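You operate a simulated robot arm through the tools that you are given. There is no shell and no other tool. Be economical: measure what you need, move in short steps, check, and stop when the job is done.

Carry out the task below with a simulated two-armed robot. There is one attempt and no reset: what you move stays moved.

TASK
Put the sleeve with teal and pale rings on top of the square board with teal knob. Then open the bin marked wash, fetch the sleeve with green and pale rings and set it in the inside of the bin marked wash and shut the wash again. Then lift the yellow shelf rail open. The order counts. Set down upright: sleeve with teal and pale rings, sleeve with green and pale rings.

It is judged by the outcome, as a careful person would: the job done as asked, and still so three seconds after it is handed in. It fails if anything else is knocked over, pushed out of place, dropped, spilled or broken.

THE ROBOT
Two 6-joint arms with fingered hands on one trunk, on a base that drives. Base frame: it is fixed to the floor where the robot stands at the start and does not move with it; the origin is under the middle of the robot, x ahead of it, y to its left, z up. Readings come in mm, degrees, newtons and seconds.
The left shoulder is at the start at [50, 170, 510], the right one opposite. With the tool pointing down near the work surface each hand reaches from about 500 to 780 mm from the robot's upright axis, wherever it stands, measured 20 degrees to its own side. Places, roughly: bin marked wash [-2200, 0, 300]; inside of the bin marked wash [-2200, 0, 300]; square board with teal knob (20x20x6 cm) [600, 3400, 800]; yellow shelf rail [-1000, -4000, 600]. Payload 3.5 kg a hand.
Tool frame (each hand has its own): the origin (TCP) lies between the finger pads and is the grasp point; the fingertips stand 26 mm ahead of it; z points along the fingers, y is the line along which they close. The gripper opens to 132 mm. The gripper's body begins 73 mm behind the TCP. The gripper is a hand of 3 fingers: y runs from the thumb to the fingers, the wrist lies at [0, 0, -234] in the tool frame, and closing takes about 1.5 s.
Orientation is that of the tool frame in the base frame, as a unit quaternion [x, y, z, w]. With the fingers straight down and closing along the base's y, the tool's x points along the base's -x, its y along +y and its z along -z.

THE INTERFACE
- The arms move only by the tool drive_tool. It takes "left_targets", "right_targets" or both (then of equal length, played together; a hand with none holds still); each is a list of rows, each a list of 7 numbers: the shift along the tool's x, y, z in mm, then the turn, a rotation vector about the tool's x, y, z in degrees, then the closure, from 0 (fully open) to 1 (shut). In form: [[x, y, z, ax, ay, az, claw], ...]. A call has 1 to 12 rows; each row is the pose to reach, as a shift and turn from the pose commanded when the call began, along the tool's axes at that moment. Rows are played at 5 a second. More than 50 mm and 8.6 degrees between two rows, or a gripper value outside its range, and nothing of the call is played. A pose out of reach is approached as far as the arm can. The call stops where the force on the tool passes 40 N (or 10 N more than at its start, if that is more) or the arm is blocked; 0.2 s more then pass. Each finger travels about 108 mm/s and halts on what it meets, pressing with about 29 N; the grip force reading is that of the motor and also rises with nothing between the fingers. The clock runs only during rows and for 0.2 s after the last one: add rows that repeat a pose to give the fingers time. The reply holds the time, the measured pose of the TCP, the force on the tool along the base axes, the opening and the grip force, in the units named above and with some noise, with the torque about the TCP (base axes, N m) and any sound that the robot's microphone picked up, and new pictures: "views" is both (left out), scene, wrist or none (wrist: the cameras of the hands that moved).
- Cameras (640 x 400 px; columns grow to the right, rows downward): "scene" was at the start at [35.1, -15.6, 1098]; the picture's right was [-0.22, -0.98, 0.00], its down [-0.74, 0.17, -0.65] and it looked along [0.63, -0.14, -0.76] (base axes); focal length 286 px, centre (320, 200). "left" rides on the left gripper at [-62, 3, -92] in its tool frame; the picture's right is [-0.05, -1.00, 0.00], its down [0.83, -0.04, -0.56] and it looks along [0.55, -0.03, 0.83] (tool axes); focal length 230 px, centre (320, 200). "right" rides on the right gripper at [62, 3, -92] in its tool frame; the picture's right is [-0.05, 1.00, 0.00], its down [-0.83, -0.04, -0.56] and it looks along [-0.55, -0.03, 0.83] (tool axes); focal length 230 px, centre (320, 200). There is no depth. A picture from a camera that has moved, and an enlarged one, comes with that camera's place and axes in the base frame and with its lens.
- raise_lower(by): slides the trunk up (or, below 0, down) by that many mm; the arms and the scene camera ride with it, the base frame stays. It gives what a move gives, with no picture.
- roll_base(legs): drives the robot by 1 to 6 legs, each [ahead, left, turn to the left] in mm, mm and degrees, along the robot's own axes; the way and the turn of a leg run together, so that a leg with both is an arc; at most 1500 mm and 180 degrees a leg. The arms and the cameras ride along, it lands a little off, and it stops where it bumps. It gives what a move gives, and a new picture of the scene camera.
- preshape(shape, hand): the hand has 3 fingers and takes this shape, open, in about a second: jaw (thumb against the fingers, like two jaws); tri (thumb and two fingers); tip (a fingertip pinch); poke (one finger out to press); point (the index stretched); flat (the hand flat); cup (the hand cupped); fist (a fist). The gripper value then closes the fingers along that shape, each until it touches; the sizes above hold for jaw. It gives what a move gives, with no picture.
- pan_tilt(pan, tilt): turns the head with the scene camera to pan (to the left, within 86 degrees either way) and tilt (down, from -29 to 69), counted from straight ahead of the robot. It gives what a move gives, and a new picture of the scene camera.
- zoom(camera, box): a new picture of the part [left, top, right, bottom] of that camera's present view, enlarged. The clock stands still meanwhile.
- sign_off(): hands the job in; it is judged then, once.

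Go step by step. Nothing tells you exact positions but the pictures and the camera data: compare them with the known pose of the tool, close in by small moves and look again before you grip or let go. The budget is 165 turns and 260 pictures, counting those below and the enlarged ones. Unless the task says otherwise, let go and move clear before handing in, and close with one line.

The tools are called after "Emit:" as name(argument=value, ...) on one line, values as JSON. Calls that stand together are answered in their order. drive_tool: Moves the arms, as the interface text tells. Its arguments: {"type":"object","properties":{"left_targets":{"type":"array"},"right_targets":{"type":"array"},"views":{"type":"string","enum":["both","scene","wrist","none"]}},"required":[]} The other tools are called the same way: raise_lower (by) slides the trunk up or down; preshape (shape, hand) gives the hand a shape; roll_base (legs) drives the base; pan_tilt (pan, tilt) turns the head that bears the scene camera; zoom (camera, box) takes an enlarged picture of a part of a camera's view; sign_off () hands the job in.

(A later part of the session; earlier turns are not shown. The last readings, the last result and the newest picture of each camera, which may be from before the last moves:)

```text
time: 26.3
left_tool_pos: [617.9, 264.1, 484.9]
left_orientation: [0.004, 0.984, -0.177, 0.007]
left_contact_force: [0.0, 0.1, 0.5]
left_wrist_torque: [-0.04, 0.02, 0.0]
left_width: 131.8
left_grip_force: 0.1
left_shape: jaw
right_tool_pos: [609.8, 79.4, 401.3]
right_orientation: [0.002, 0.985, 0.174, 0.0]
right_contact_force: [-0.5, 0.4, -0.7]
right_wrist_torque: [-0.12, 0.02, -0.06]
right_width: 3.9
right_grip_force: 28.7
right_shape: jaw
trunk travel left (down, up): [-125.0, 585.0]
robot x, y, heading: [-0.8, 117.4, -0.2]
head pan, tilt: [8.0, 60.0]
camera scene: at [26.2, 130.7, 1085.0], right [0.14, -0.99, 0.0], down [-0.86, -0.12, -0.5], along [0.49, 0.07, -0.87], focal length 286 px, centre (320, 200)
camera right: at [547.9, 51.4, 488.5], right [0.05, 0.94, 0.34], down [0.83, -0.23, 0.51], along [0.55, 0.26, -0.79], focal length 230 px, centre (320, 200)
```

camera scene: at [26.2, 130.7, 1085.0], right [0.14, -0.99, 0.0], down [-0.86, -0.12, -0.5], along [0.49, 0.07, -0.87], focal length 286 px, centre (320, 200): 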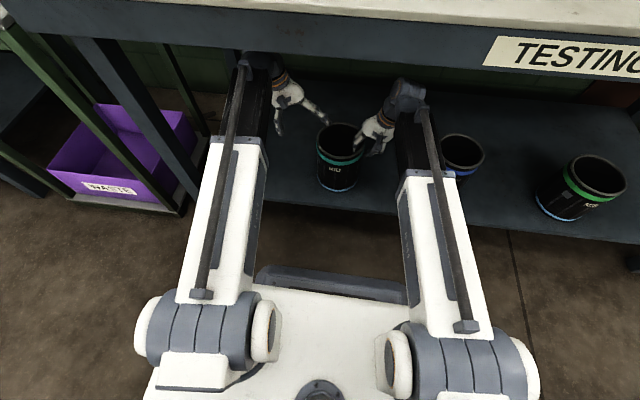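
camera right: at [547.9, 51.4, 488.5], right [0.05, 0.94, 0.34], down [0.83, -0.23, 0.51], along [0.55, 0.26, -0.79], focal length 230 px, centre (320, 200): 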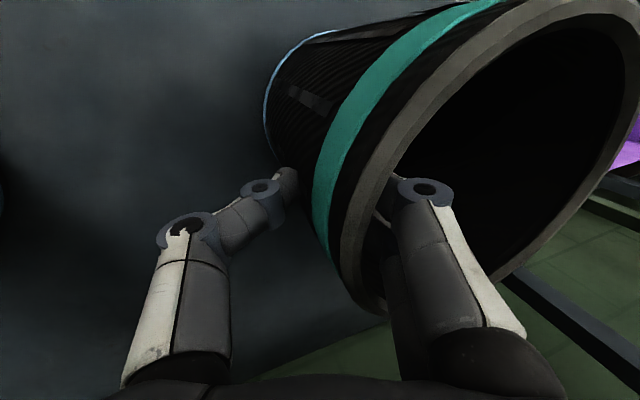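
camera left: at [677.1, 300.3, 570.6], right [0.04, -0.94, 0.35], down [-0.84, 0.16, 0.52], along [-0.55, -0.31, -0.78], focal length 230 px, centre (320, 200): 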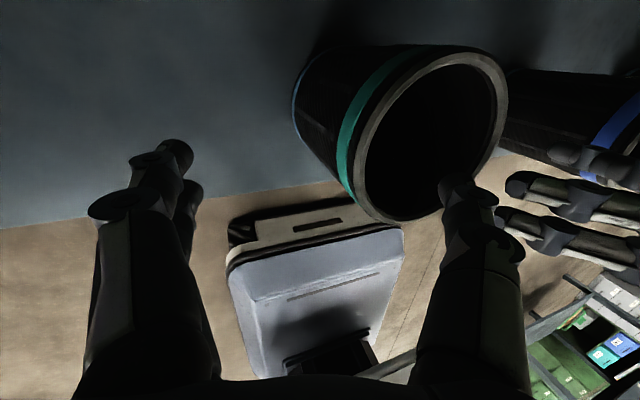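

The right hand holds the wall. Now the left hand moves over the far wall.

Emit:
drive_tool(left_targets=[[3, -16, 6, 0, 0, 0, 0], [6, -32, 12, 0, 0, 0, 0], [9, -47, 17, 0, 0, 0, 0], [9, -47, 17, 0, 0, 0, 0]], views="both")

```text
time: 27.3
left_tool_pos: [608.2, 215.3, 485.1]
left_orientation: [0.003, 0.984, -0.177, 0.007]
left_contact_force: [0.5, 0.0, -0.5]
left_wrist_torque: [0.0, -0.01, -0.01]
left_width: 132.0
left_grip_force: 0.1
left_shape: jaw
right_tool_pos: [608.7, 79.8, 400.4]
right_orientation: [0.002, 0.985, 0.174, 0.0]
right_contact_force: [0.6, 0.0, -0.1]
right_wrist_torque: [-0.07, 0.02, -0.03]
right_width: 4.1
right_grip_force: 29.0
right_shape: jaw
trunk travel left (down, up): [-125.0, 585.0]
robot x, y, heading: [-0.5, 118.3, -0.1]
head pan, tilt: [8.0, 60.0]
camera scene: at [26.2, 130.7, 1085.0], right [0.14, -0.99, 0.0], down [-0.86, -0.12, -0.5], along [0.49, 0.07, -0.87], focal length 286 px, centre (320, 200)
camera left: at [667.6, 250.6, 570.3], right [0.04, -0.94, 0.35], down [-0.84, 0.16, 0.52], along [-0.55, -0.31, -0.78], focal length 230 px, centre (320, 200)
```

scene: 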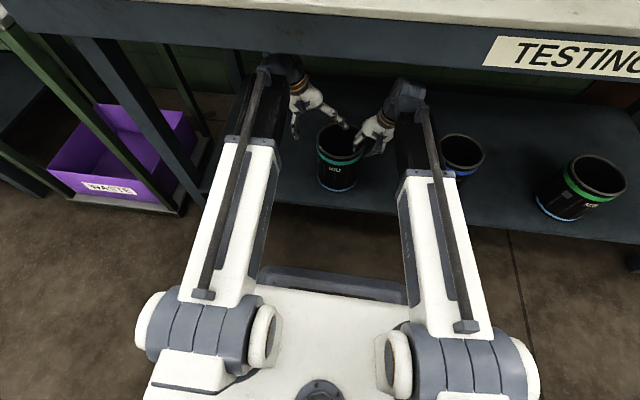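
left: 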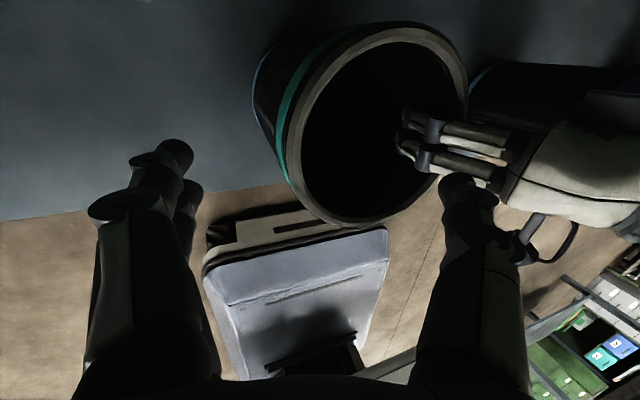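

Clear enough. I'll part-close to keep the thumb away from the right fingers and descend.

Emit:
drive_tool(left_targets=[[0, 0, 0, 0, 0, 0, 0.25], [0, 7, 20, 0, 0, 0, 0.25], [0, 14, 40, 0, 0, 0, 0.25], [0, 22, 60, 0, 0, 0, 0.25], [0, 28, 80, 0, 0, 0, 0.25], [0, 28, 80, 0, 0, 0, 0.25]], views="both")

```text
time: 28.7
left_tool_pos: [609.0, 214.4, 398.5]
left_orientation: [0.004, 0.984, -0.177, 0.006]
left_contact_force: [-0.3, 0.8, 0.8]
left_wrist_torque: [0.01, -0.02, 0.0]
left_width: 99.4
left_grip_force: 0.1
left_shape: jaw
right_tool_pos: [609.8, 79.5, 401.1]
right_orientation: [0.001, 0.985, 0.175, 0.0]
right_contact_force: [0.9, 0.6, -0.3]
right_wrist_torque: [-0.05, 0.0, -0.02]
right_width: 4.2
right_grip_force: 28.7
right_shape: jaw
trunk travel left (down, up): [-125.0, 585.0]
robot x, y, heading: [2.7, 118.2, -0.1]
head pan, tilt: [8.0, 60.0]
camera scene: at [26.2, 130.7, 1085.0], right [0.14, -0.99, 0.0], down [-0.86, -0.12, -0.5], along [0.49, 0.07, -0.87], focal length 286 px, centre (320, 200)
camera left: at [668.5, 248.8, 484.9], right [0.04, -0.94, 0.35], down [-0.84, 0.16, 0.52], along [-0.55, -0.31, -0.78], focal length 230 px, centre (320, 200)
```

scene: 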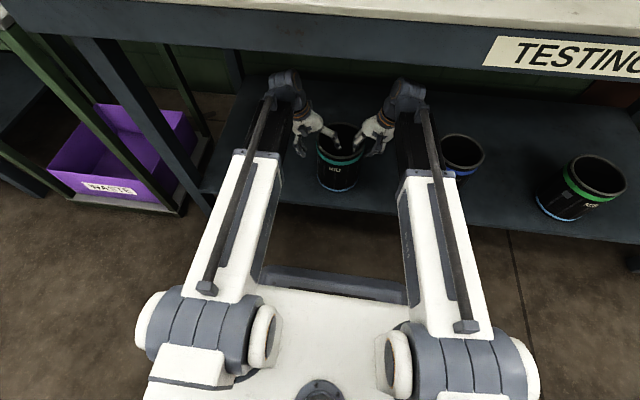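
left: 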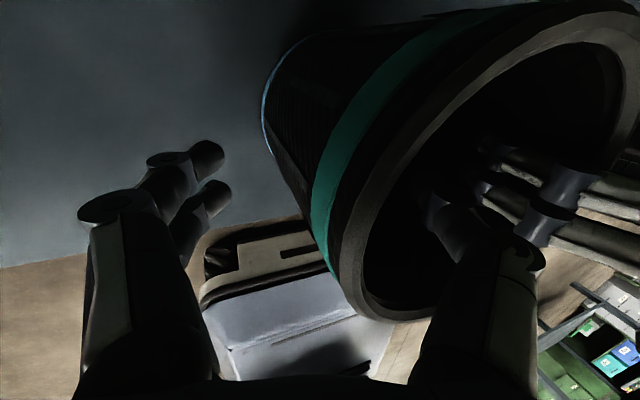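

The thumb is inside and the fingers outside. Closing the left hand, then a small lift with both.

Emit:
drive_tool(left_targets=[[0, -1, 0, 0, 0, 0, 0.5], [0, -1, 0, 0, 0, 0, 0.7], [0, -1, 0, 0, 0, 0, 0.85], [0, -1, 0, 0, 0, 0, 1], [0, -1, 0, 0, 0, 0, 1], [0, -1, 0, 0, 0, 0, 1], [0, -1, 0, 0, 0, 0, 1]], views="none")

Emit:
raise_lower(by=25)

Emit:
zoom(camera="scene", box=[220, 60, 460, 210])

```text
time: 30.3
left_tool_pos: [609.5, 212.5, 398.7]
left_orientation: [0.003, 0.984, -0.176, 0.007]
left_contact_force: [-0.4, 1.8, -0.1]
left_wrist_torque: [0.23, -0.03, -0.09]
left_width: 5.1
left_grip_force: 29.3
left_shape: jaw
right_tool_pos: [610.1, 79.9, 401.2]
right_orientation: [0.002, 0.985, 0.174, 0.001]
right_contact_force: [0.1, -1.4, 0.4]
right_wrist_torque: [-0.17, 0.03, -0.05]
right_width: 3.8
right_grip_force: 28.8
right_shape: jaw
trunk travel left (down, up): [-125.0, 585.0]
robot x, y, heading: [-1.6, 117.0, -0.2]
head pan, tilt: [8.0, 60.0]
```

```text
time: 31.0
left_tool_pos: [609.7, 211.8, 424.7]
left_orientation: [0.004, 0.984, -0.176, 0.006]
left_contact_force: [-0.5, 1.8, -2.4]
left_wrist_torque: [0.23, 0.02, -0.04]
left_width: 4.9
left_grip_force: 28.9
left_shape: jaw
right_tool_pos: [609.8, 80.2, 426.1]
right_orientation: [0.002, 0.985, 0.174, 0.0]
right_contact_force: [0.8, -2.6, -3.2]
right_wrist_torque: [-0.19, -0.01, -0.05]
right_width: 3.9
right_grip_force: 29.1
right_shape: jaw
trunk travel left (down, up): [-150.0, 560.0]
robot x, y, heading: [1.5, 117.6, 0.0]
head pan, tilt: [8.0, 60.0]
```

```text
2.67 times, centred on (340, 135) of scene
camera zoom: at [26.4, 130.7, 1110.0], right [0.14, -0.99, 0.0], down [-0.86, -0.12, -0.5], along [0.49, 0.07, -0.87], focal length 762 px, centre (267, 373)
```

zoom: 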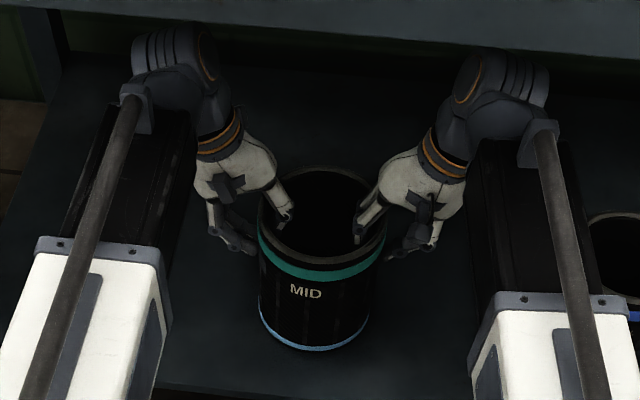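

Held level, with the weight (about 5.6 N) shared by both hands. I'll back out from under the bench.

Emit:
roll_base(legs=[[-500, 0, 0]])

Emit:
pan_tilt(pan=86, tilt=15)

```text
time: 33.9
left_tool_pos: [124.4, 209.4, 424.6]
left_orientation: [0.009, 0.984, -0.177, 0.006]
left_contact_force: [-0.9, 2.6, -3.9]
left_wrist_torque: [0.23, 0.02, -0.03]
left_width: 4.8
left_grip_force: 28.6
left_shape: jaw
right_tool_pos: [123.9, 76.8, 427.4]
right_orientation: [0.007, 0.985, 0.174, 0.001]
right_contact_force: [-0.2, -2.8, -3.5]
right_wrist_torque: [-0.17, 0.01, -0.06]
right_width: 3.9
right_grip_force: 29.1
right_shape: jaw
trunk travel left (down, up): [-150.0, 560.0]
robot x, y, heading: [-484.3, 123.1, -0.7]
head pan, tilt: [8.0, 60.0]
camera scene: at [-459.3, 134.1, 1110.0], right [0.13, -0.99, 0.0], down [-0.86, -0.11, -0.5], along [0.5, 0.06, -0.87], focal length 286 px, centre (320, 200)
```

scene: 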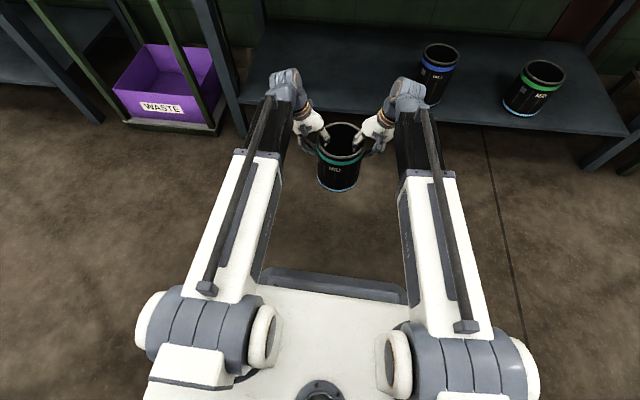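

```text
time: 35.4
left_tool_pos: [124.9, 208.9, 424.4]
left_orientation: [0.009, 0.984, -0.176, 0.006]
left_contact_force: [-0.4, 1.6, -4.8]
left_wrist_torque: [0.19, 0.0, -0.03]
left_width: 4.9
left_grip_force: 29.0
left_shape: jaw
right_tool_pos: [122.3, 76.8, 425.5]
right_orientation: [0.007, 0.985, 0.174, 0.001]
right_contact_force: [0.7, -2.4, -3.5]
right_wrist_torque: [-0.13, 0.01, -0.05]
right_width: 4.1
right_grip_force: 29.0
right_shape: jaw
trunk travel left (down, up): [-150.0, 560.0]
robot x, y, heading: [-486.4, 122.4, -0.8]
head pan, tilt: [85.9, 15.0]
camera scene: at [-517.5, 218.8, 1176.3], right [1.0, -0.08, 0.0], down [-0.02, -0.26, -0.97], along [0.08, 0.96, -0.26], focal length 286 px, centre (320, 200)
```

scene: 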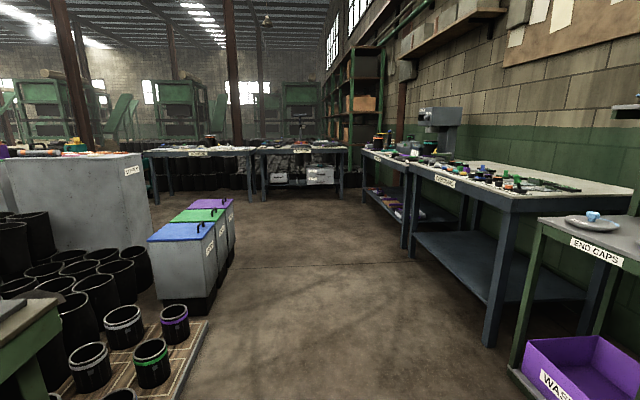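

Path along the aisle is clear (bins lie left of x≈-1050). I'll drive sideways to the left and look at the benches with the board.

Emit:
roll_base(legs=[[0, 1500, 0.8], [0, 1400, 0]])

Emit:
pan_tilt(pan=15, tilt=18)

```text
time: 49.4
left_tool_pos: [191.5, 3093.0, 426.3]
left_orientation: [0.02, 0.984, -0.176, 0.004]
left_contact_force: [-0.6, 2.8, -4.4]
left_wrist_torque: [0.22, 0.0, -0.02]
left_width: 4.6
left_grip_force: 29.2
left_shape: jaw
right_tool_pos: [188.5, 2960.7, 425.4]
right_orientation: [0.017, 0.985, 0.174, 0.003]
right_contact_force: [0.4, -2.9, -3.7]
right_wrist_torque: [-0.17, 0.04, -0.06]
right_width: 3.7
right_grip_force: 29.4
right_shape: jaw
trunk travel left (down, up): [-150.0, 560.0]
robot x, y, heading: [-419.4, 3021.9, -2.0]
head pan, tilt: [85.9, 15.0]
camera scene: at [-449.2, 3117.3, 1176.4], right [0.99, -0.11, 0.0], down [-0.03, -0.26, -0.97], along [0.1, 0.96, -0.26], focal length 286 px, centre (320, 200)
```

scene: 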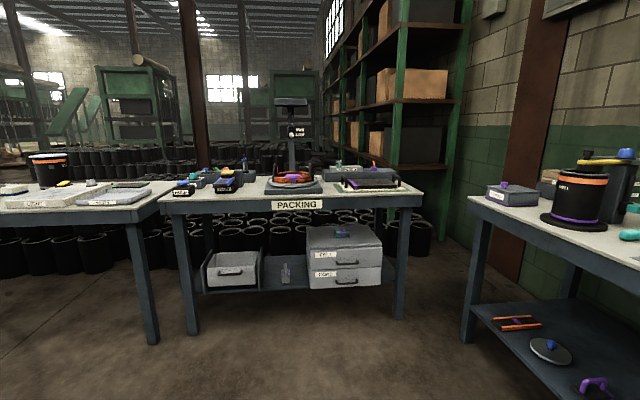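

```text
time: 50.8
left_tool_pos: [192.4, 3093.4, 424.6]
left_orientation: [0.02, 0.984, -0.176, 0.003]
left_contact_force: [-0.7, 1.1, -3.8]
left_wrist_torque: [0.22, -0.01, -0.05]
left_width: 4.7
left_grip_force: 28.9
left_shape: jaw
right_tool_pos: [188.1, 2961.6, 424.6]
right_orientation: [0.018, 0.985, 0.173, 0.003]
right_contact_force: [0.3, -1.2, -3.0]
right_wrist_torque: [-0.16, 0.0, -0.05]
right_width: 3.8
right_grip_force: 28.7
right_shape: jaw
trunk travel left (down, up): [-150.0, 560.0]
robot x, y, heading: [-420.8, 3023.6, -2.1]
head pan, tilt: [15.0, 18.0]
camera scene: at [-368.2, 3045.5, 1171.4], right [0.23, -0.97, 0.0], down [-0.3, -0.07, -0.95], along [0.93, 0.21, -0.31], focal length 286 px, centre (320, 200)
```

scene: 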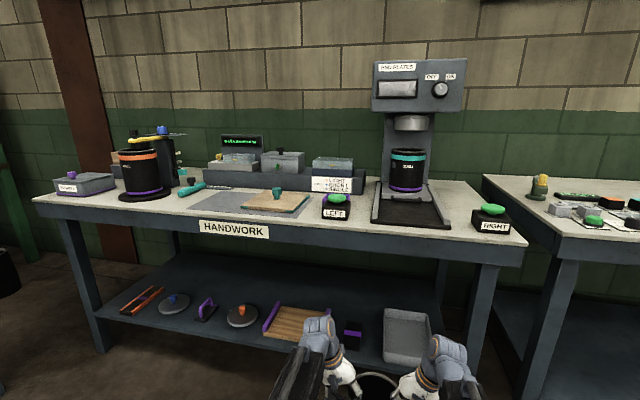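

The wooden board with a teal knob lies on the HANDWORK bench. I'll zoom in.

Emit:
zoom(camera="scene", box=[180, 150, 360, 260])

```text
3.56 times, centred on (270, 205) of scene
camera zoom: at [-368.2, 3045.5, 1171.4], right [0.23, -0.97, 0.0], down [-0.3, -0.07, -0.95], along [0.93, 0.21, -0.31], focal length 1016 px, centre (498, 182)
```

zoom: 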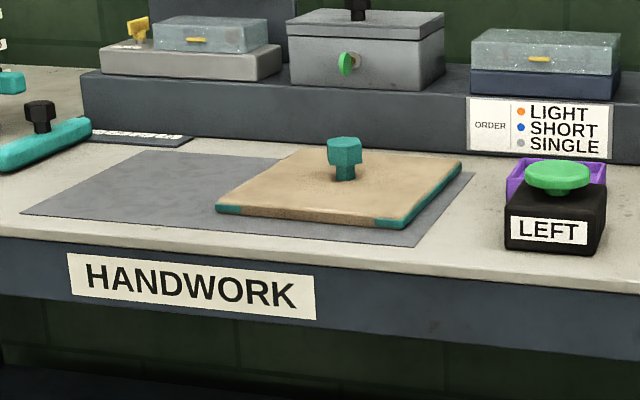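

The board lies flat with a knob in its centre, around (596,3430) with top at z≈836. The sleeve has to go over the knob. I'll raise the trunk, straighten up and line up in y.

Emit:
raise_lower(by=550)

Emit:
roll_base(legs=[[0, 380, 2.1]])

Emit:
pan_tilt(pan=0, tilt=45)

```text
refused: 550 is not a number from -400 to 400
```

```text
time: 53.2
left_tool_pos: [194.7, 3496.8, 425.1]
left_orientation: [0.0, 0.984, -0.176, 0.007]
left_contact_force: [-1.6, 2.5, -4.0]
left_wrist_torque: [0.23, -0.01, -0.04]
left_width: 4.7
left_grip_force: 28.7
left_shape: jaw
right_tool_pos: [196.2, 3363.1, 427.2]
right_orientation: [-0.001, 0.985, 0.173, 0.0]
right_contact_force: [0.8, -1.9, -2.9]
right_wrist_torque: [-0.15, 0.0, -0.05]
right_width: 4.2
right_grip_force: 28.7
right_shape: jaw
trunk travel left (down, up): [-150.0, 560.0]
robot x, y, heading: [-409.2, 3398.9, 0.3]
head pan, tilt: [15.0, 18.0]
camera scene: at [-363.2, 3425.8, 1171.4], right [0.26, -0.96, 0.0], down [-0.3, -0.08, -0.95], along [0.92, 0.25, -0.31], focal length 286 px, centre (320, 200)
```

scene: 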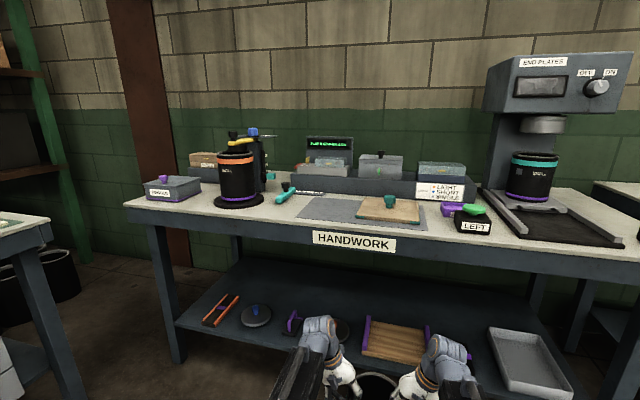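

```text
time: 54.1
left_tool_pos: [194.3, 3496.3, 424.6]
left_orientation: [0.001, 0.984, -0.176, 0.007]
left_contact_force: [-1.3, 1.5, -4.1]
left_wrist_torque: [0.21, 0.01, -0.06]
left_width: 4.7
left_grip_force: 29.2
left_shape: jaw
right_tool_pos: [195.3, 3363.7, 427.0]
right_orientation: [-0.003, 0.985, 0.173, 0.0]
right_contact_force: [-0.3, -0.4, -3.4]
right_wrist_torque: [-0.09, 0.03, -0.09]
right_width: 3.8
right_grip_force: 28.9
right_shape: jaw
trunk travel left (down, up): [-150.0, 560.0]
robot x, y, heading: [-414.2, 3404.2, 0.1]
head pan, tilt: [0.0, 45.0]
camera scene: at [-371.9, 3401.6, 1129.6], right [0.0, -1.0, 0.0], down [-0.71, 0.0, -0.71], along [0.71, 0.0, -0.71], focal length 286 px, centre (320, 200)
```

scene: 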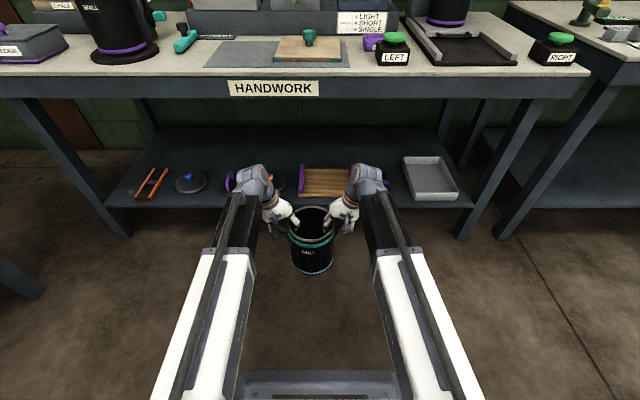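

Emit:
zoom(camera="scene", box=[250, 170, 380, 290])

Emit:
raise_lower(by=400)

Emit:
raise_lower(by=155)

Emit:
pan_tilt(pan=0, tilt=50)

```text
3.33 times, centred on (315, 230) of scene
camera zoom: at [-371.9, 3401.6, 1129.6], right [0.0, -1.0, 0.0], down [-0.71, 0.0, -0.71], along [0.71, 0.0, -0.71], focal length 952 px, centre (337, 100)
```

zoom: 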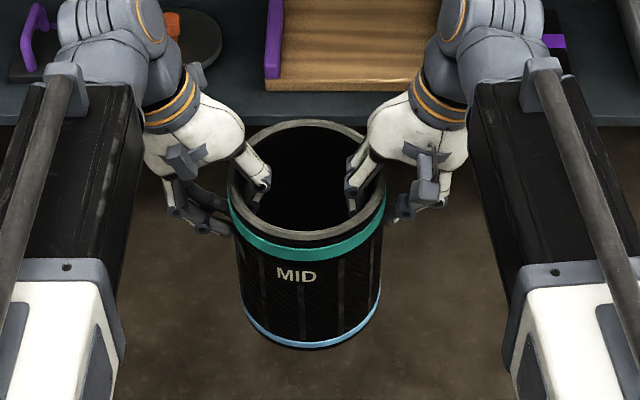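

```text
time: 58.0
left_tool_pos: [194.4, 3497.0, 824.7]
left_orientation: [0.0, 0.984, -0.177, 0.008]
left_contact_force: [-1.2, 2.4, -4.0]
left_wrist_torque: [0.22, 0.02, -0.04]
left_width: 4.8
left_grip_force: 28.6
left_shape: jaw
right_tool_pos: [196.7, 3363.8, 826.5]
right_orientation: [-0.002, 0.985, 0.174, -0.001]
right_contact_force: [1.0, -1.3, -3.3]
right_wrist_torque: [-0.12, 0.02, -0.03]
right_width: 4.2
right_grip_force: 29.4
right_shape: jaw
trunk travel left (down, up): [-550.0, 160.0]
robot x, y, heading: [-417.1, 3402.9, 0.1]
head pan, tilt: [0.0, 45.0]
```

```text
time: 59.8
left_tool_pos: [196.2, 3495.8, 980.0]
left_orientation: [0.0, 0.984, -0.176, 0.006]
left_contact_force: [-1.0, 1.7, -4.3]
left_wrist_torque: [0.23, 0.01, 0.01]
left_width: 4.7
left_grip_force: 28.4
left_shape: jaw
right_tool_pos: [196.8, 3363.9, 979.8]
right_orientation: [-0.002, 0.985, 0.174, 0.0]
right_contact_force: [0.4, -0.7, -3.4]
right_wrist_torque: [-0.18, 0.0, -0.06]
right_width: 3.7
right_grip_force: 28.9
right_shape: jaw
trunk travel left (down, up): [-705.0, 5.0]
robot x, y, heading: [-409.3, 3399.9, 0.3]
head pan, tilt: [0.0, 45.0]
```

```text
time: 60.4
left_tool_pos: [195.0, 3496.1, 979.0]
left_orientation: [0.0, 0.984, -0.176, 0.007]
left_contact_force: [-1.1, 2.4, -5.2]
left_wrist_torque: [0.2, 0.01, -0.04]
left_width: 4.5
left_grip_force: 29.5
left_shape: jaw
right_tool_pos: [196.6, 3363.8, 980.9]
right_orientation: [-0.002, 0.985, 0.174, 0.0]
right_contact_force: [0.4, -2.2, -3.5]
right_wrist_torque: [-0.15, 0.0, -0.04]
right_width: 4.1
right_grip_force: 28.6
right_shape: jaw
trunk travel left (down, up): [-705.0, 5.0]
robot x, y, heading: [-417.5, 3398.9, 0.3]
head pan, tilt: [0.0, 50.0]
camera scene: at [-376.0, 3401.6, 1677.6], right [0.0, -1.0, 0.0], down [-0.77, 0.0, -0.64], along [0.64, 0.0, -0.77], focal length 286 px, centre (320, 200)
```

scene: 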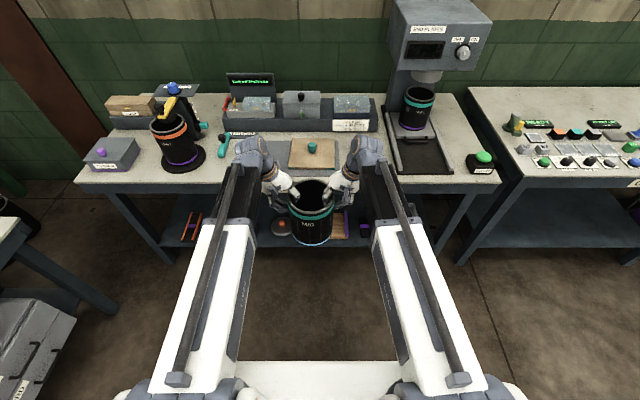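

Emit:
zoom(camera="scene", box=[230, 110, 400, 260])

```text
2.67 times, centred on (315, 185) of scene
camera zoom: at [-376.0, 3401.6, 1677.6], right [0.0, -1.0, 0.0], down [-0.77, 0.0, -0.64], along [0.64, 0.0, -0.77], focal length 762 px, centre (333, 240)
```

zoom: 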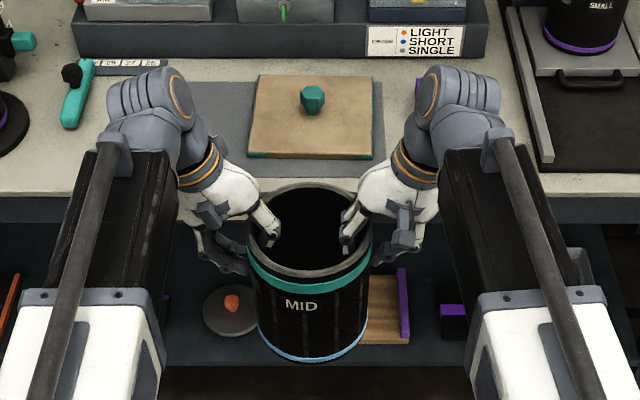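

The board centre is about (609,3434). The sleeve bottom is near z≈830, so I'll raise both arms together to clear the knob.

Emit:
drive_tool(left_targets=[[0, -5, -13.5, 0, 0, 0, 1], [0, -10, -27, 0, 0, 0, 1], [0, -15, -40.6, 0, 0, 0, 1], [0, -20, -54, 0, 0, 0, 1], [0, -25, -67.6, 0, 0, 0, 1], [0, -30, -81.2, 0, 0, 0, 1], [0, -33.3, -90, 0, 0, 0, 1], [0, -33.3, -90, 0, 0, 0, 1]], right_targets=[[0, 5, -13.5, 0, 0, 0, 1], [0, 10, -27, 0, 0, 0, 1], [0, 15, -40.6, 0, 0, 0, 1], [0, 20, -54, 0, 0, 0, 1], [0, 25, -67.6, 0, 0, 0, 1], [0, 30, -81.2, 0, 0, 0, 1], [0, 33.3, -90, 0, 0, 0, 1], [0, 33.3, -90, 0, 0, 0, 1]], views="scene")

```text
time: 62.2
left_tool_pos: [192.5, 3496.0, 1075.2]
left_orientation: [0.0, 0.984, -0.176, 0.007]
left_contact_force: [0.0, 1.4, -4.4]
left_wrist_torque: [0.19, 0.0, -0.04]
left_width: 4.6
left_grip_force: 28.6
left_shape: jaw
right_tool_pos: [197.2, 3362.9, 1077.5]
right_orientation: [-0.002, 0.985, 0.173, -0.001]
right_contact_force: [-0.2, -1.1, -3.4]
right_wrist_torque: [-0.15, 0.0, -0.01]
right_width: 3.9
right_grip_force: 29.5
right_shape: jaw
trunk travel left (down, up): [-705.0, 5.0]
robot x, y, heading: [-412.4, 3398.2, 0.3]
head pan, tilt: [0.0, 50.0]
camera scene: at [-376.0, 3401.6, 1677.6], right [0.0, -1.0, 0.0], down [-0.77, 0.0, -0.64], along [0.64, 0.0, -0.77], focal length 286 px, centre (320, 200)
```

scene: 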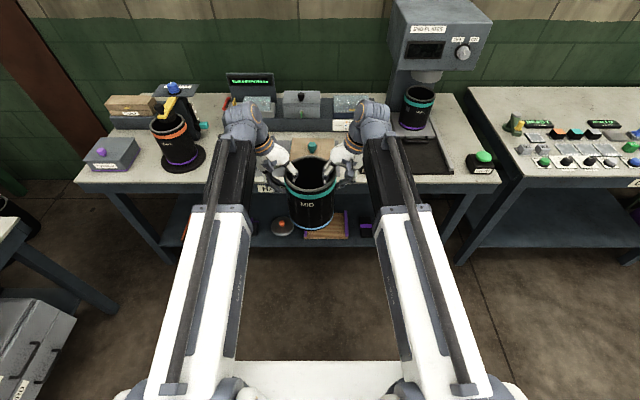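

Emit:
roll_base(legs=[[330, 4, 0]])

Emit:
pan_tilt(pan=0, tilt=52)

Emit:
zoom(camera="scene", box=[230, 80, 400, 230])

```text
time: 64.4
left_tool_pos: [528.1, 3497.2, 1075.7]
left_orientation: [0.003, 0.984, -0.176, 0.006]
left_contact_force: [0.7, 2.1, -5.1]
left_wrist_torque: [0.24, 0.02, -0.02]
left_width: 4.5
left_grip_force: 29.1
left_shape: jaw
right_tool_pos: [530.7, 3364.9, 1076.4]
right_orientation: [0.002, 0.985, 0.173, 0.0]
right_contact_force: [0.3, -2.1, -3.3]
right_wrist_torque: [-0.18, 0.03, 0.03]
right_width: 4.0
right_grip_force: 28.8
right_shape: jaw
trunk travel left (down, up): [-705.0, 5.0]
robot x, y, heading: [-79.0, 3404.6, 0.1]
head pan, tilt: [0.0, 50.0]
camera scene: at [-41.3, 3405.8, 1677.5], right [0.0, -1.0, 0.0], down [-0.77, 0.0, -0.64], along [0.64, 0.0, -0.77], focal length 286 px, centre (320, 200)
```

scene: 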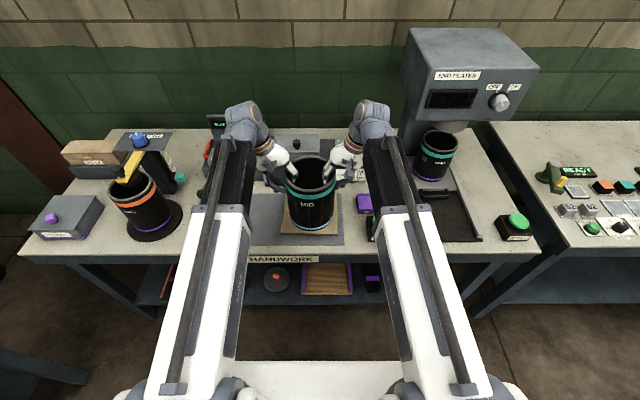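

```text
time: 65.0
left_tool_pos: [527.7, 3496.3, 1075.5]
left_orientation: [0.004, 0.984, -0.176, 0.007]
left_contact_force: [-0.2, -0.9, -4.2]
left_wrist_torque: [0.18, -0.05, 0.02]
left_width: 4.5
left_grip_force: 28.4
left_shape: jaw
right_tool_pos: [530.7, 3364.6, 1077.3]
right_orientation: [0.002, 0.985, 0.173, 0.001]
right_contact_force: [-0.7, -0.5, -2.7]
right_wrist_torque: [-0.11, 0.05, -0.03]
right_width: 3.7
right_grip_force: 28.8
right_shape: jaw
trunk travel left (down, up): [-705.0, 5.0]
robot x, y, heading: [-78.7, 3406.3, -0.2]
head pan, tilt: [0.0, 52.0]
camera scene: at [-44.5, 3405.8, 1675.0], right [0.0, -1.0, 0.0], down [-0.79, 0.0, -0.62], along [0.62, 0.0, -0.79], focal length 286 px, centre (320, 200)
```

scene: 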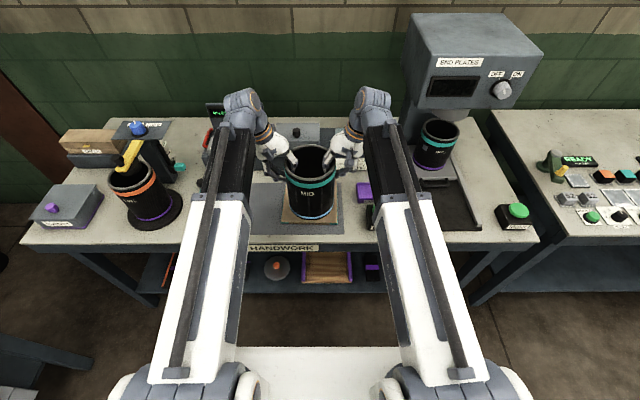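

```text
2.67 times, centred on (315, 155) of scene
camera zoom: at [-44.5, 3405.8, 1675.0], right [0.0, -1.0, 0.0], down [-0.79, 0.0, -0.62], along [0.62, 0.0, -0.79], focal length 762 px, centre (333, 320)
```

zoom: 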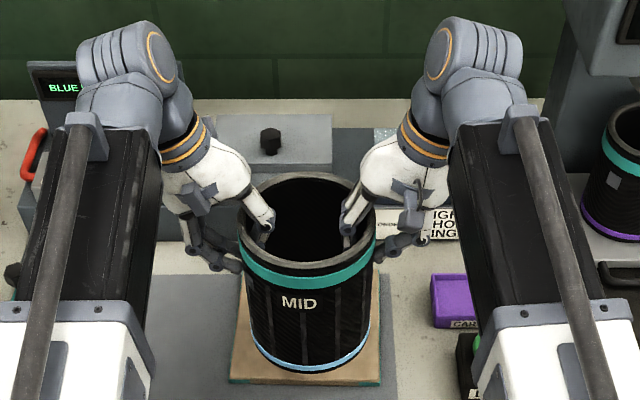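

Emit:
zoom(camera="left", box=[0, 0, 640, 400])

Emit:
zoom(camera="right", box=[0, 0, 640, 400])

```text
1.00 times, centred on (320, 200) of left (not enlarged: the box is as wide or as high as the picture)
camera zoom: at [587.4, 3532.7, 1161.7], right [0.04, -0.94, 0.35], down [-0.84, 0.16, 0.52], along [-0.55, -0.31, -0.78], focal length 230 px, centre (320, 200)
```

zoom: 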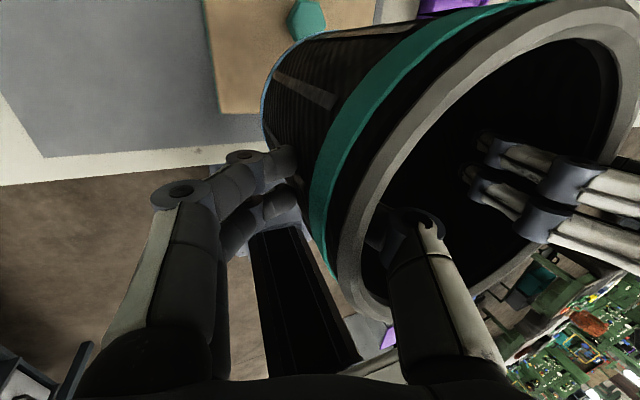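

```text
1.00 times, centred on (320, 200) of right (not enlarged: the box is as wide or as high as the picture)
camera zoom: at [468.7, 3335.9, 1164.4], right [0.06, 0.94, 0.34], down [0.83, -0.23, 0.51], along [0.55, 0.26, -0.79], focal length 230 px, centre (320, 200)
```

zoom: 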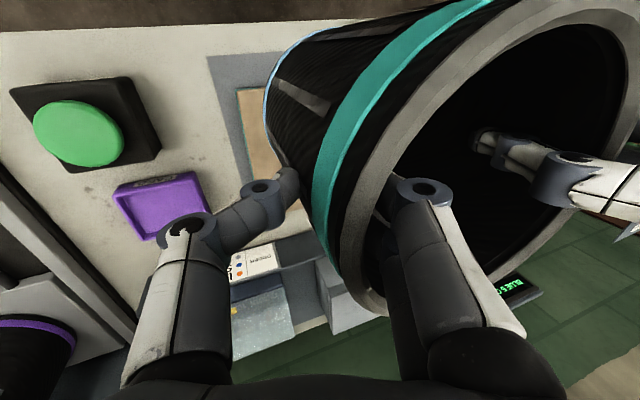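

Board centre and knob agree at about (613,3441). I'll move 84 mm forward and 10 mm left.

Emit:
roll_base(legs=[[84, 10, 0]])

Emit:
zoom(camera="left", box=[0, 0, 640, 400])

Emit:
zoom(camera="scene", box=[230, 100, 400, 250])

```text
time: 66.1
left_tool_pos: [614.3, 3507.5, 1074.6]
left_orientation: [0.003, 0.984, -0.176, 0.007]
left_contact_force: [0.2, 1.7, -4.4]
left_wrist_torque: [0.17, 0.01, -0.03]
left_width: 4.7
left_grip_force: 28.9
left_shape: jaw
right_tool_pos: [617.6, 3374.7, 1076.2]
right_orientation: [0.001, 0.985, 0.172, -0.001]
right_contact_force: [0.7, -1.1, -4.5]
right_wrist_torque: [-0.13, 0.04, 0.01]
right_width: 3.8
right_grip_force: 29.2
right_shape: jaw
trunk travel left (down, up): [-705.0, 5.0]
robot x, y, heading: [3.7, 3413.9, -0.0]
head pan, tilt: [0.0, 52.0]
camera scene: at [43.3, 3415.9, 1674.9], right [0.0, -1.0, 0.0], down [-0.79, 0.0, -0.61], along [0.61, 0.0, -0.79], focal length 286 px, centre (320, 200)
```

scene: 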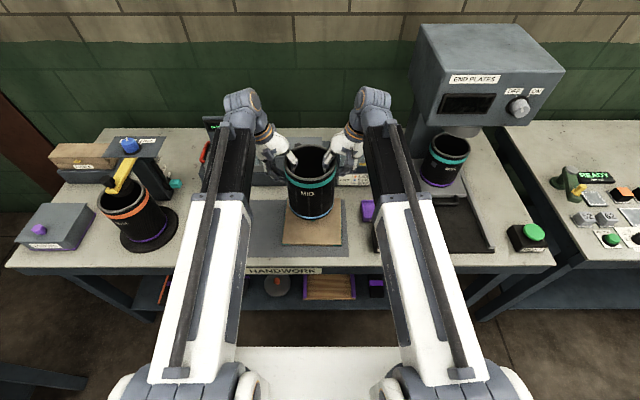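

```text
1.00 times, centred on (320, 200) of left (not enlarged: the box is as wide or as high as the picture)
camera zoom: at [674.4, 3543.1, 1160.8], right [0.04, -0.94, 0.35], down [-0.84, 0.16, 0.53], along [-0.55, -0.31, -0.78], focal length 230 px, centre (320, 200)
```

zoom: 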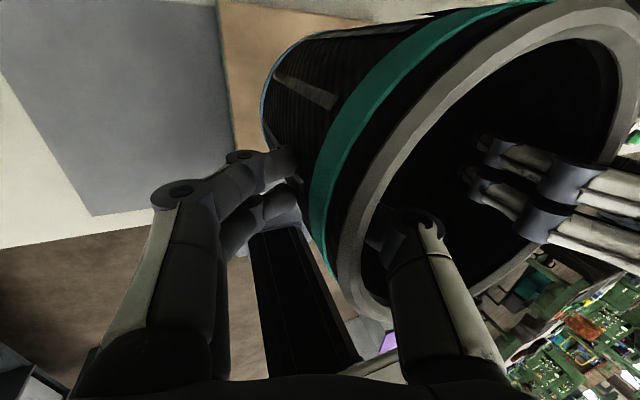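

```text
2.67 times, centred on (315, 175) of scene
camera zoom: at [43.3, 3415.9, 1674.9], right [0.0, -1.0, 0.0], down [-0.79, 0.0, -0.61], along [0.61, 0.0, -0.79], focal length 762 px, centre (333, 267)
```

zoom: 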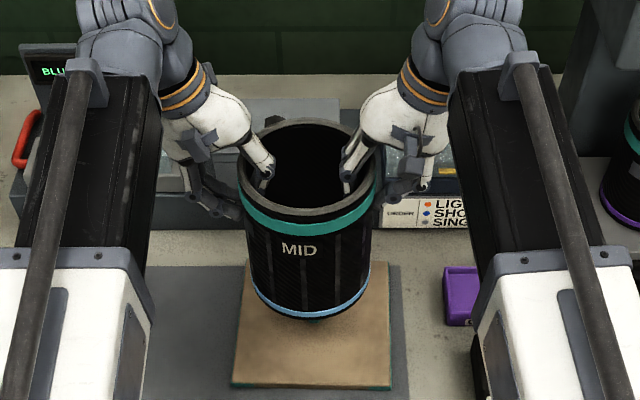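

Sleeve at (616,3441) over the board centre (614,3442). Lowering now, the last part with the arms so that force is sensed.

Emit:
raise_lower(by=-45)

Emit:
drive_tool(left_targets=[[0, 2, 5.6, 0, 0, 0, 1], [0, 4, 11.2, 0, 0, 0, 1], [0, 6, 16.8, 0, 0, 0, 1], [0, 8, 22.4, 0, 0, 0, 1], [0, 10, 28, 0, 0, 0, 1], [0, 11, 31, 0, 0, 0, 1]], right_targets=[[0, -2, 5.6, 0, 0, 0, 1], [0, -4, 11.2, 0, 0, 0, 1], [0, -6, 16.8, 0, 0, 0, 1], [0, -8, 22.4, 0, 0, 0, 1], [0, -10, 28, 0, 0, 0, 1], [0, -11, 31, 0, 0, 0, 1]], views="scene")

Emit:
zoom(camera="scene", box=[230, 120, 400, 270])

```text
time: 67.0
left_tool_pos: [611.5, 3507.0, 1030.8]
left_orientation: [0.003, 0.984, -0.176, 0.006]
left_contact_force: [-0.3, -0.1, -3.9]
left_wrist_torque: [0.18, 0.02, 0.01]
left_width: 4.7
left_grip_force: 29.0
left_shape: jaw
right_tool_pos: [615.1, 3374.4, 1032.7]
right_orientation: [0.001, 0.985, 0.173, 0.001]
right_contact_force: [-0.3, 0.0, -4.1]
right_wrist_torque: [-0.1, 0.01, 0.0]
right_width: 4.0
right_grip_force: 29.5
right_shape: jaw
trunk travel left (down, up): [-660.0, 50.0]
robot x, y, heading: [8.0, 3411.8, -0.1]
head pan, tilt: [0.0, 52.0]
```

```text
time: 68.4
left_tool_pos: [613.4, 3506.8, 996.8]
left_orientation: [0.003, 0.984, -0.176, 0.006]
left_contact_force: [-1.1, 4.4, -3.4]
left_wrist_torque: [0.26, -0.01, -0.02]
left_width: 4.5
left_grip_force: 29.1
left_shape: jaw
right_tool_pos: [615.2, 3374.4, 997.6]
right_orientation: [0.001, 0.985, 0.173, 0.0]
right_contact_force: [0.6, -4.2, -3.6]
right_wrist_torque: [-0.16, 0.02, 0.01]
right_width: 3.9
right_grip_force: 28.9
right_shape: jaw
trunk travel left (down, up): [-660.0, 50.0]
robot x, y, heading: [4.7, 3412.7, 0.1]
head pan, tilt: [0.0, 52.0]
camera scene: at [41.2, 3415.6, 1630.0], right [0.0, -1.0, 0.0], down [-0.79, 0.0, -0.62], along [0.62, 0.0, -0.79], focal length 286 px, centre (320, 200)
```

scene: 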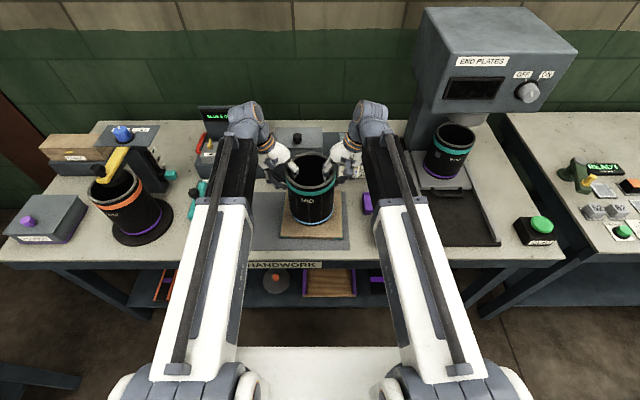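

```text
2.67 times, centred on (315, 195) of scene
camera zoom: at [41.2, 3415.6, 1630.0], right [0.0, -1.0, 0.0], down [-0.79, 0.0, -0.62], along [0.62, 0.0, -0.79], focal length 762 px, centre (333, 213)
```

zoom: 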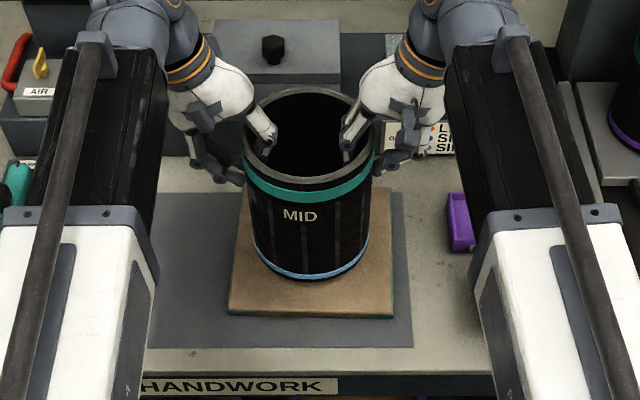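

No contact with the knob, so it is a tube. I'll go on lowering gently until it touches the board.

Emit:
drive_tool(left_targets=[[0, 1, 2.8, 0, 0, 0, 1], [0, 2, 5.6, 0, 0, 0, 1], [0, 3, 8.4, 0, 0, 0, 1], [0, 4, 11.2, 0, 0, 0, 1]], right_targets=[[0, -1, 2.8, 0, 0, 0, 1], [0, -2, 5.6, 0, 0, 0, 1], [0, -3, 8.4, 0, 0, 0, 1], [0, -4, 11.2, 0, 0, 0, 1]], views="none")

Emit:
zoom(camera="scene", box=[230, 120, 400, 270])

```text
time: 69.4
left_tool_pos: [613.4, 3506.2, 986.1]
left_orientation: [0.003, 0.984, -0.176, 0.006]
left_contact_force: [-1.7, 6.9, -2.2]
left_wrist_torque: [0.3, 0.0, -0.02]
left_width: 5.0
left_grip_force: 28.9
left_shape: jaw
right_tool_pos: [615.8, 3374.7, 988.2]
right_orientation: [0.001, 0.985, 0.173, 0.0]
right_contact_force: [0.2, -6.8, -1.9]
right_wrist_torque: [-0.26, 0.0, 0.02]
right_width: 3.9
right_grip_force: 29.6
right_shape: jaw
trunk travel left (down, up): [-660.0, 50.0]
robot x, y, heading: [6.4, 3416.2, -0.1]
head pan, tilt: [0.0, 52.0]
```

```text
2.67 times, centred on (315, 195) of scene
camera zoom: at [40.7, 3415.7, 1630.0], right [0.0, -1.0, 0.0], down [-0.79, 0.0, -0.62], along [0.62, 0.0, -0.79], focal length 762 px, centre (333, 213)
```

zoom: 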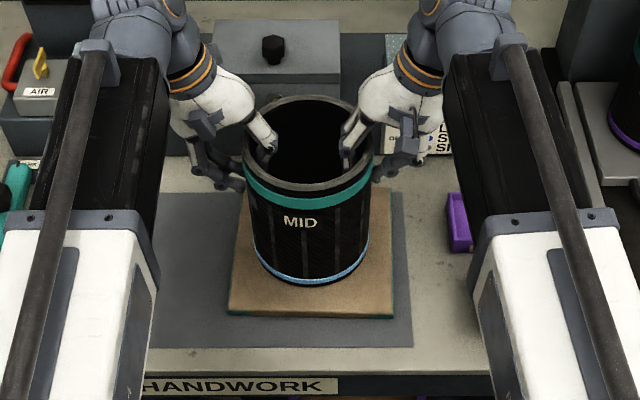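

Emit:
drive_tool(left_targets=[[0, 1.5, 2.8, 0, 0, 0, 1], [0, 2.8, 5.6, 0, 0, 0, 1], [0, 3.8, 8.4, 0, 0, 0, 1], [0, 4.8, 11.2, 0, 0, 0, 1]], right_targets=[[0, -1.5, 2.8, 0, 0, 0, 1], [0, -2.8, 5.6, 0, 0, 0, 1], [0, -3.8, 8.4, 0, 0, 0, 1], [0, -4.8, 11.2, 0, 0, 0, 1]], views="none")

Emit:
zoom(camera="scene", box=[230, 120, 400, 270])

```text
time: 70.3
left_tool_pos: [613.5, 3506.8, 983.1]
left_orientation: [0.003, 0.984, -0.177, 0.013]
left_contact_force: [-2.1, 3.3, 23.5]
left_wrist_torque: [0.33, 0.02, -0.03]
left_width: 6.6
left_grip_force: 29.6
left_shape: jaw
right_tool_pos: [615.0, 3374.2, 984.0]
right_orientation: [0.002, 0.984, 0.176, 0.007]
right_contact_force: [-0.4, -3.1, 24.9]
right_wrist_torque: [-0.09, 0.02, -0.07]
right_width: 5.9
right_grip_force: 28.5
right_shape: jaw
trunk travel left (down, up): [-660.0, 50.0]
robot x, y, heading: [8.2, 3413.9, -0.1]
head pan, tilt: [0.0, 52.0]
stopped in row 4 (left hand): the force on the tool passed its limit at 43 N (the readings are from after the stop); the commanded pose is now the measured one
```

```text
2.67 times, centred on (315, 195) of scene
camera zoom: at [35.6, 3415.4, 1630.3], right [0.0, -1.0, 0.0], down [-0.79, 0.0, -0.62], along [0.62, 0.0, -0.79], focal length 762 px, centre (333, 213)
```

zoom: 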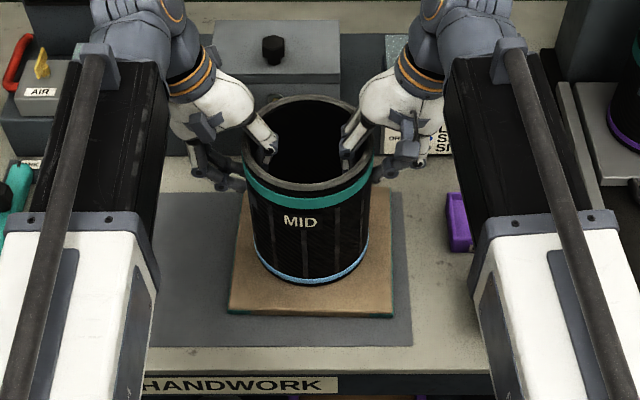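

It's standing on the board (contact at TCP z≈984, consistent with the board top). I'll ease off, open both hands and rise.

Emit:
drive_tool(left_targets=[[0, -1, -2, 0, 0, 0, 1], [0, -1, -2, 0, 0, 0, 0.8], [0, -1, -2, 0, 0, 0, 0.6], [0, -1, -2, 0, 0, 0, 0.45], [0, -1, -2, 0, 0, 0, 0.45]], right_targets=[[0, 1, -2, 0, 0, 0, 1], [0, 1, -2, 0, 0, 0, 0.8], [0, 1, -2, 0, 0, 0, 0.6], [0, 1, -2, 0, 0, 0, 0.45], [0, 1, -2, 0, 0, 0, 0.45]], views="both")

```text
time: 71.5
left_tool_pos: [616.1, 3508.2, 980.8]
left_orientation: [0.004, 0.984, -0.177, 0.01]
left_contact_force: [-0.3, 0.3, -0.3]
left_wrist_torque: [0.0, -0.04, 0.0]
left_width: 71.9
left_grip_force: 0.1
left_shape: jaw
right_tool_pos: [617.7, 3374.3, 982.5]
right_orientation: [0.001, 0.985, 0.175, 0.003]
right_contact_force: [0.3, 0.0, 0.2]
right_wrist_torque: [0.03, -0.02, -0.03]
right_width: 72.0
right_grip_force: 0.0
right_shape: jaw
trunk travel left (down, up): [-660.0, 50.0]
robot x, y, heading: [3.3, 3412.6, -0.1]
head pan, tilt: [0.0, 52.0]
camera scene: at [40.4, 3415.6, 1629.9], right [0.0, -1.0, 0.0], down [-0.79, 0.0, -0.62], along [0.62, 0.0, -0.79], focal length 286 px, centre (320, 200)
camera right: at [555.0, 3346.2, 1069.4], right [0.05, 0.94, 0.34], down [0.83, -0.23, 0.51], along [0.56, 0.26, -0.79], focal length 230 px, centre (320, 200)
camera left: at [675.3, 3543.3, 1068.0], right [0.04, -0.94, 0.35], down [-0.84, 0.16, 0.52], along [-0.54, -0.32, -0.78], focal length 230 px, centre (320, 200)
```

scene: 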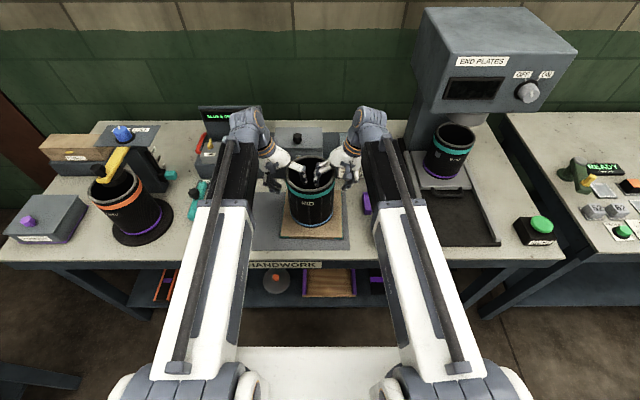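
right: 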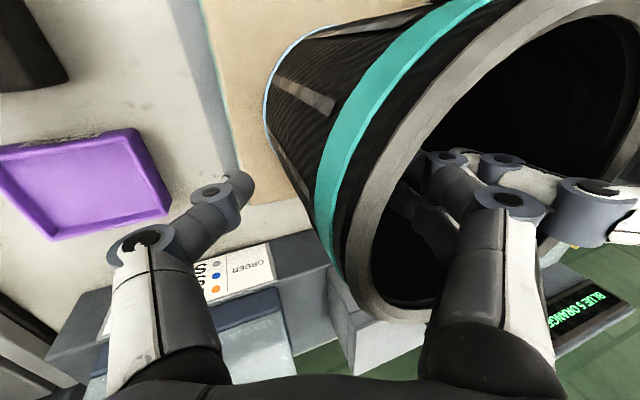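
left: 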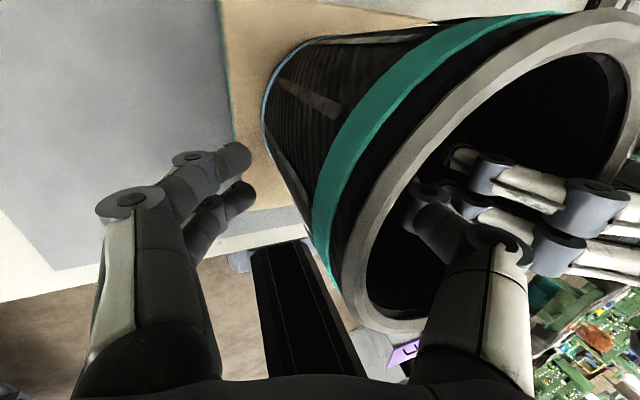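

Released and standing. Both hands go straight up together.

Emit:
drive_tool(left_targets=[[0, -5.2, -14, 0, 0, 0, 0.45], [0, -10.4, -28, 0, 0, 0, 0.45], [0, -15.6, -42, 0, 0, 0, 0.45], [0, -20.8, -56, 0, 0, 0, 0.45], [0, -20.8, -56, 0, 0, 0, 0.45]], right_targets=[[0, 5.2, -14, 0, 0, 0, 0.45], [0, 10.4, -28, 0, 0, 0, 0.45], [0, 15.6, -42, 0, 0, 0, 0.45], [0, 20.8, -56, 0, 0, 0, 0.45], [0, 20.8, -56, 0, 0, 0, 0.45]], views="none")

Emit:
raise_lower(by=48)

Emit:
zoom(camera="scene", box=[200, 100, 440, 270])

```text
time: 72.7
left_tool_pos: [613.8, 3508.3, 1041.0]
left_orientation: [0.003, 0.984, -0.178, 0.01]
left_contact_force: [-0.2, 0.3, 1.0]
left_wrist_torque: [0.0, -0.02, 0.0]
left_width: 71.8
left_grip_force: 0.0
left_shape: jaw
right_tool_pos: [618.0, 3375.8, 1042.1]
right_orientation: [0.001, 0.985, 0.174, 0.004]
right_contact_force: [0.9, 0.0, 0.1]
right_wrist_torque: [0.01, -0.01, 0.0]
right_width: 72.0
right_grip_force: 0.1
right_shape: jaw
trunk travel left (down, up): [-660.0, 50.0]
robot x, y, heading: [6.8, 3414.3, -0.1]
head pan, tilt: [0.0, 52.0]
```

```text
time: 73.6
left_tool_pos: [614.7, 3507.8, 1090.0]
left_orientation: [0.002, 0.984, -0.178, 0.011]
left_contact_force: [-0.4, -0.4, -0.9]
left_wrist_torque: [0.01, 0.02, 0.0]
left_width: 72.2
left_grip_force: 0.1
left_shape: jaw
right_tool_pos: [616.9, 3375.8, 1090.4]
right_orientation: [0.001, 0.985, 0.174, 0.003]
right_contact_force: [-0.5, -0.5, 0.6]
right_wrist_torque: [0.03, -0.01, 0.02]
right_width: 72.0
right_grip_force: 0.0
right_shape: jaw
trunk travel left (down, up): [-708.0, 2.0]
robot x, y, heading: [5.9, 3418.7, -0.3]
head pan, tilt: [0.0, 52.0]
```

```text
2.35 times, centred on (320, 185) of scene
camera zoom: at [40.9, 3415.6, 1678.0], right [0.0, -1.0, 0.0], down [-0.79, 0.0, -0.62], along [0.62, 0.0, -0.79], focal length 672 px, centre (320, 235)
```

zoom: 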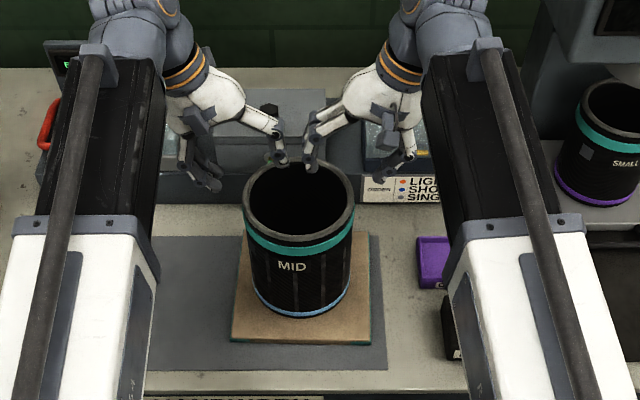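

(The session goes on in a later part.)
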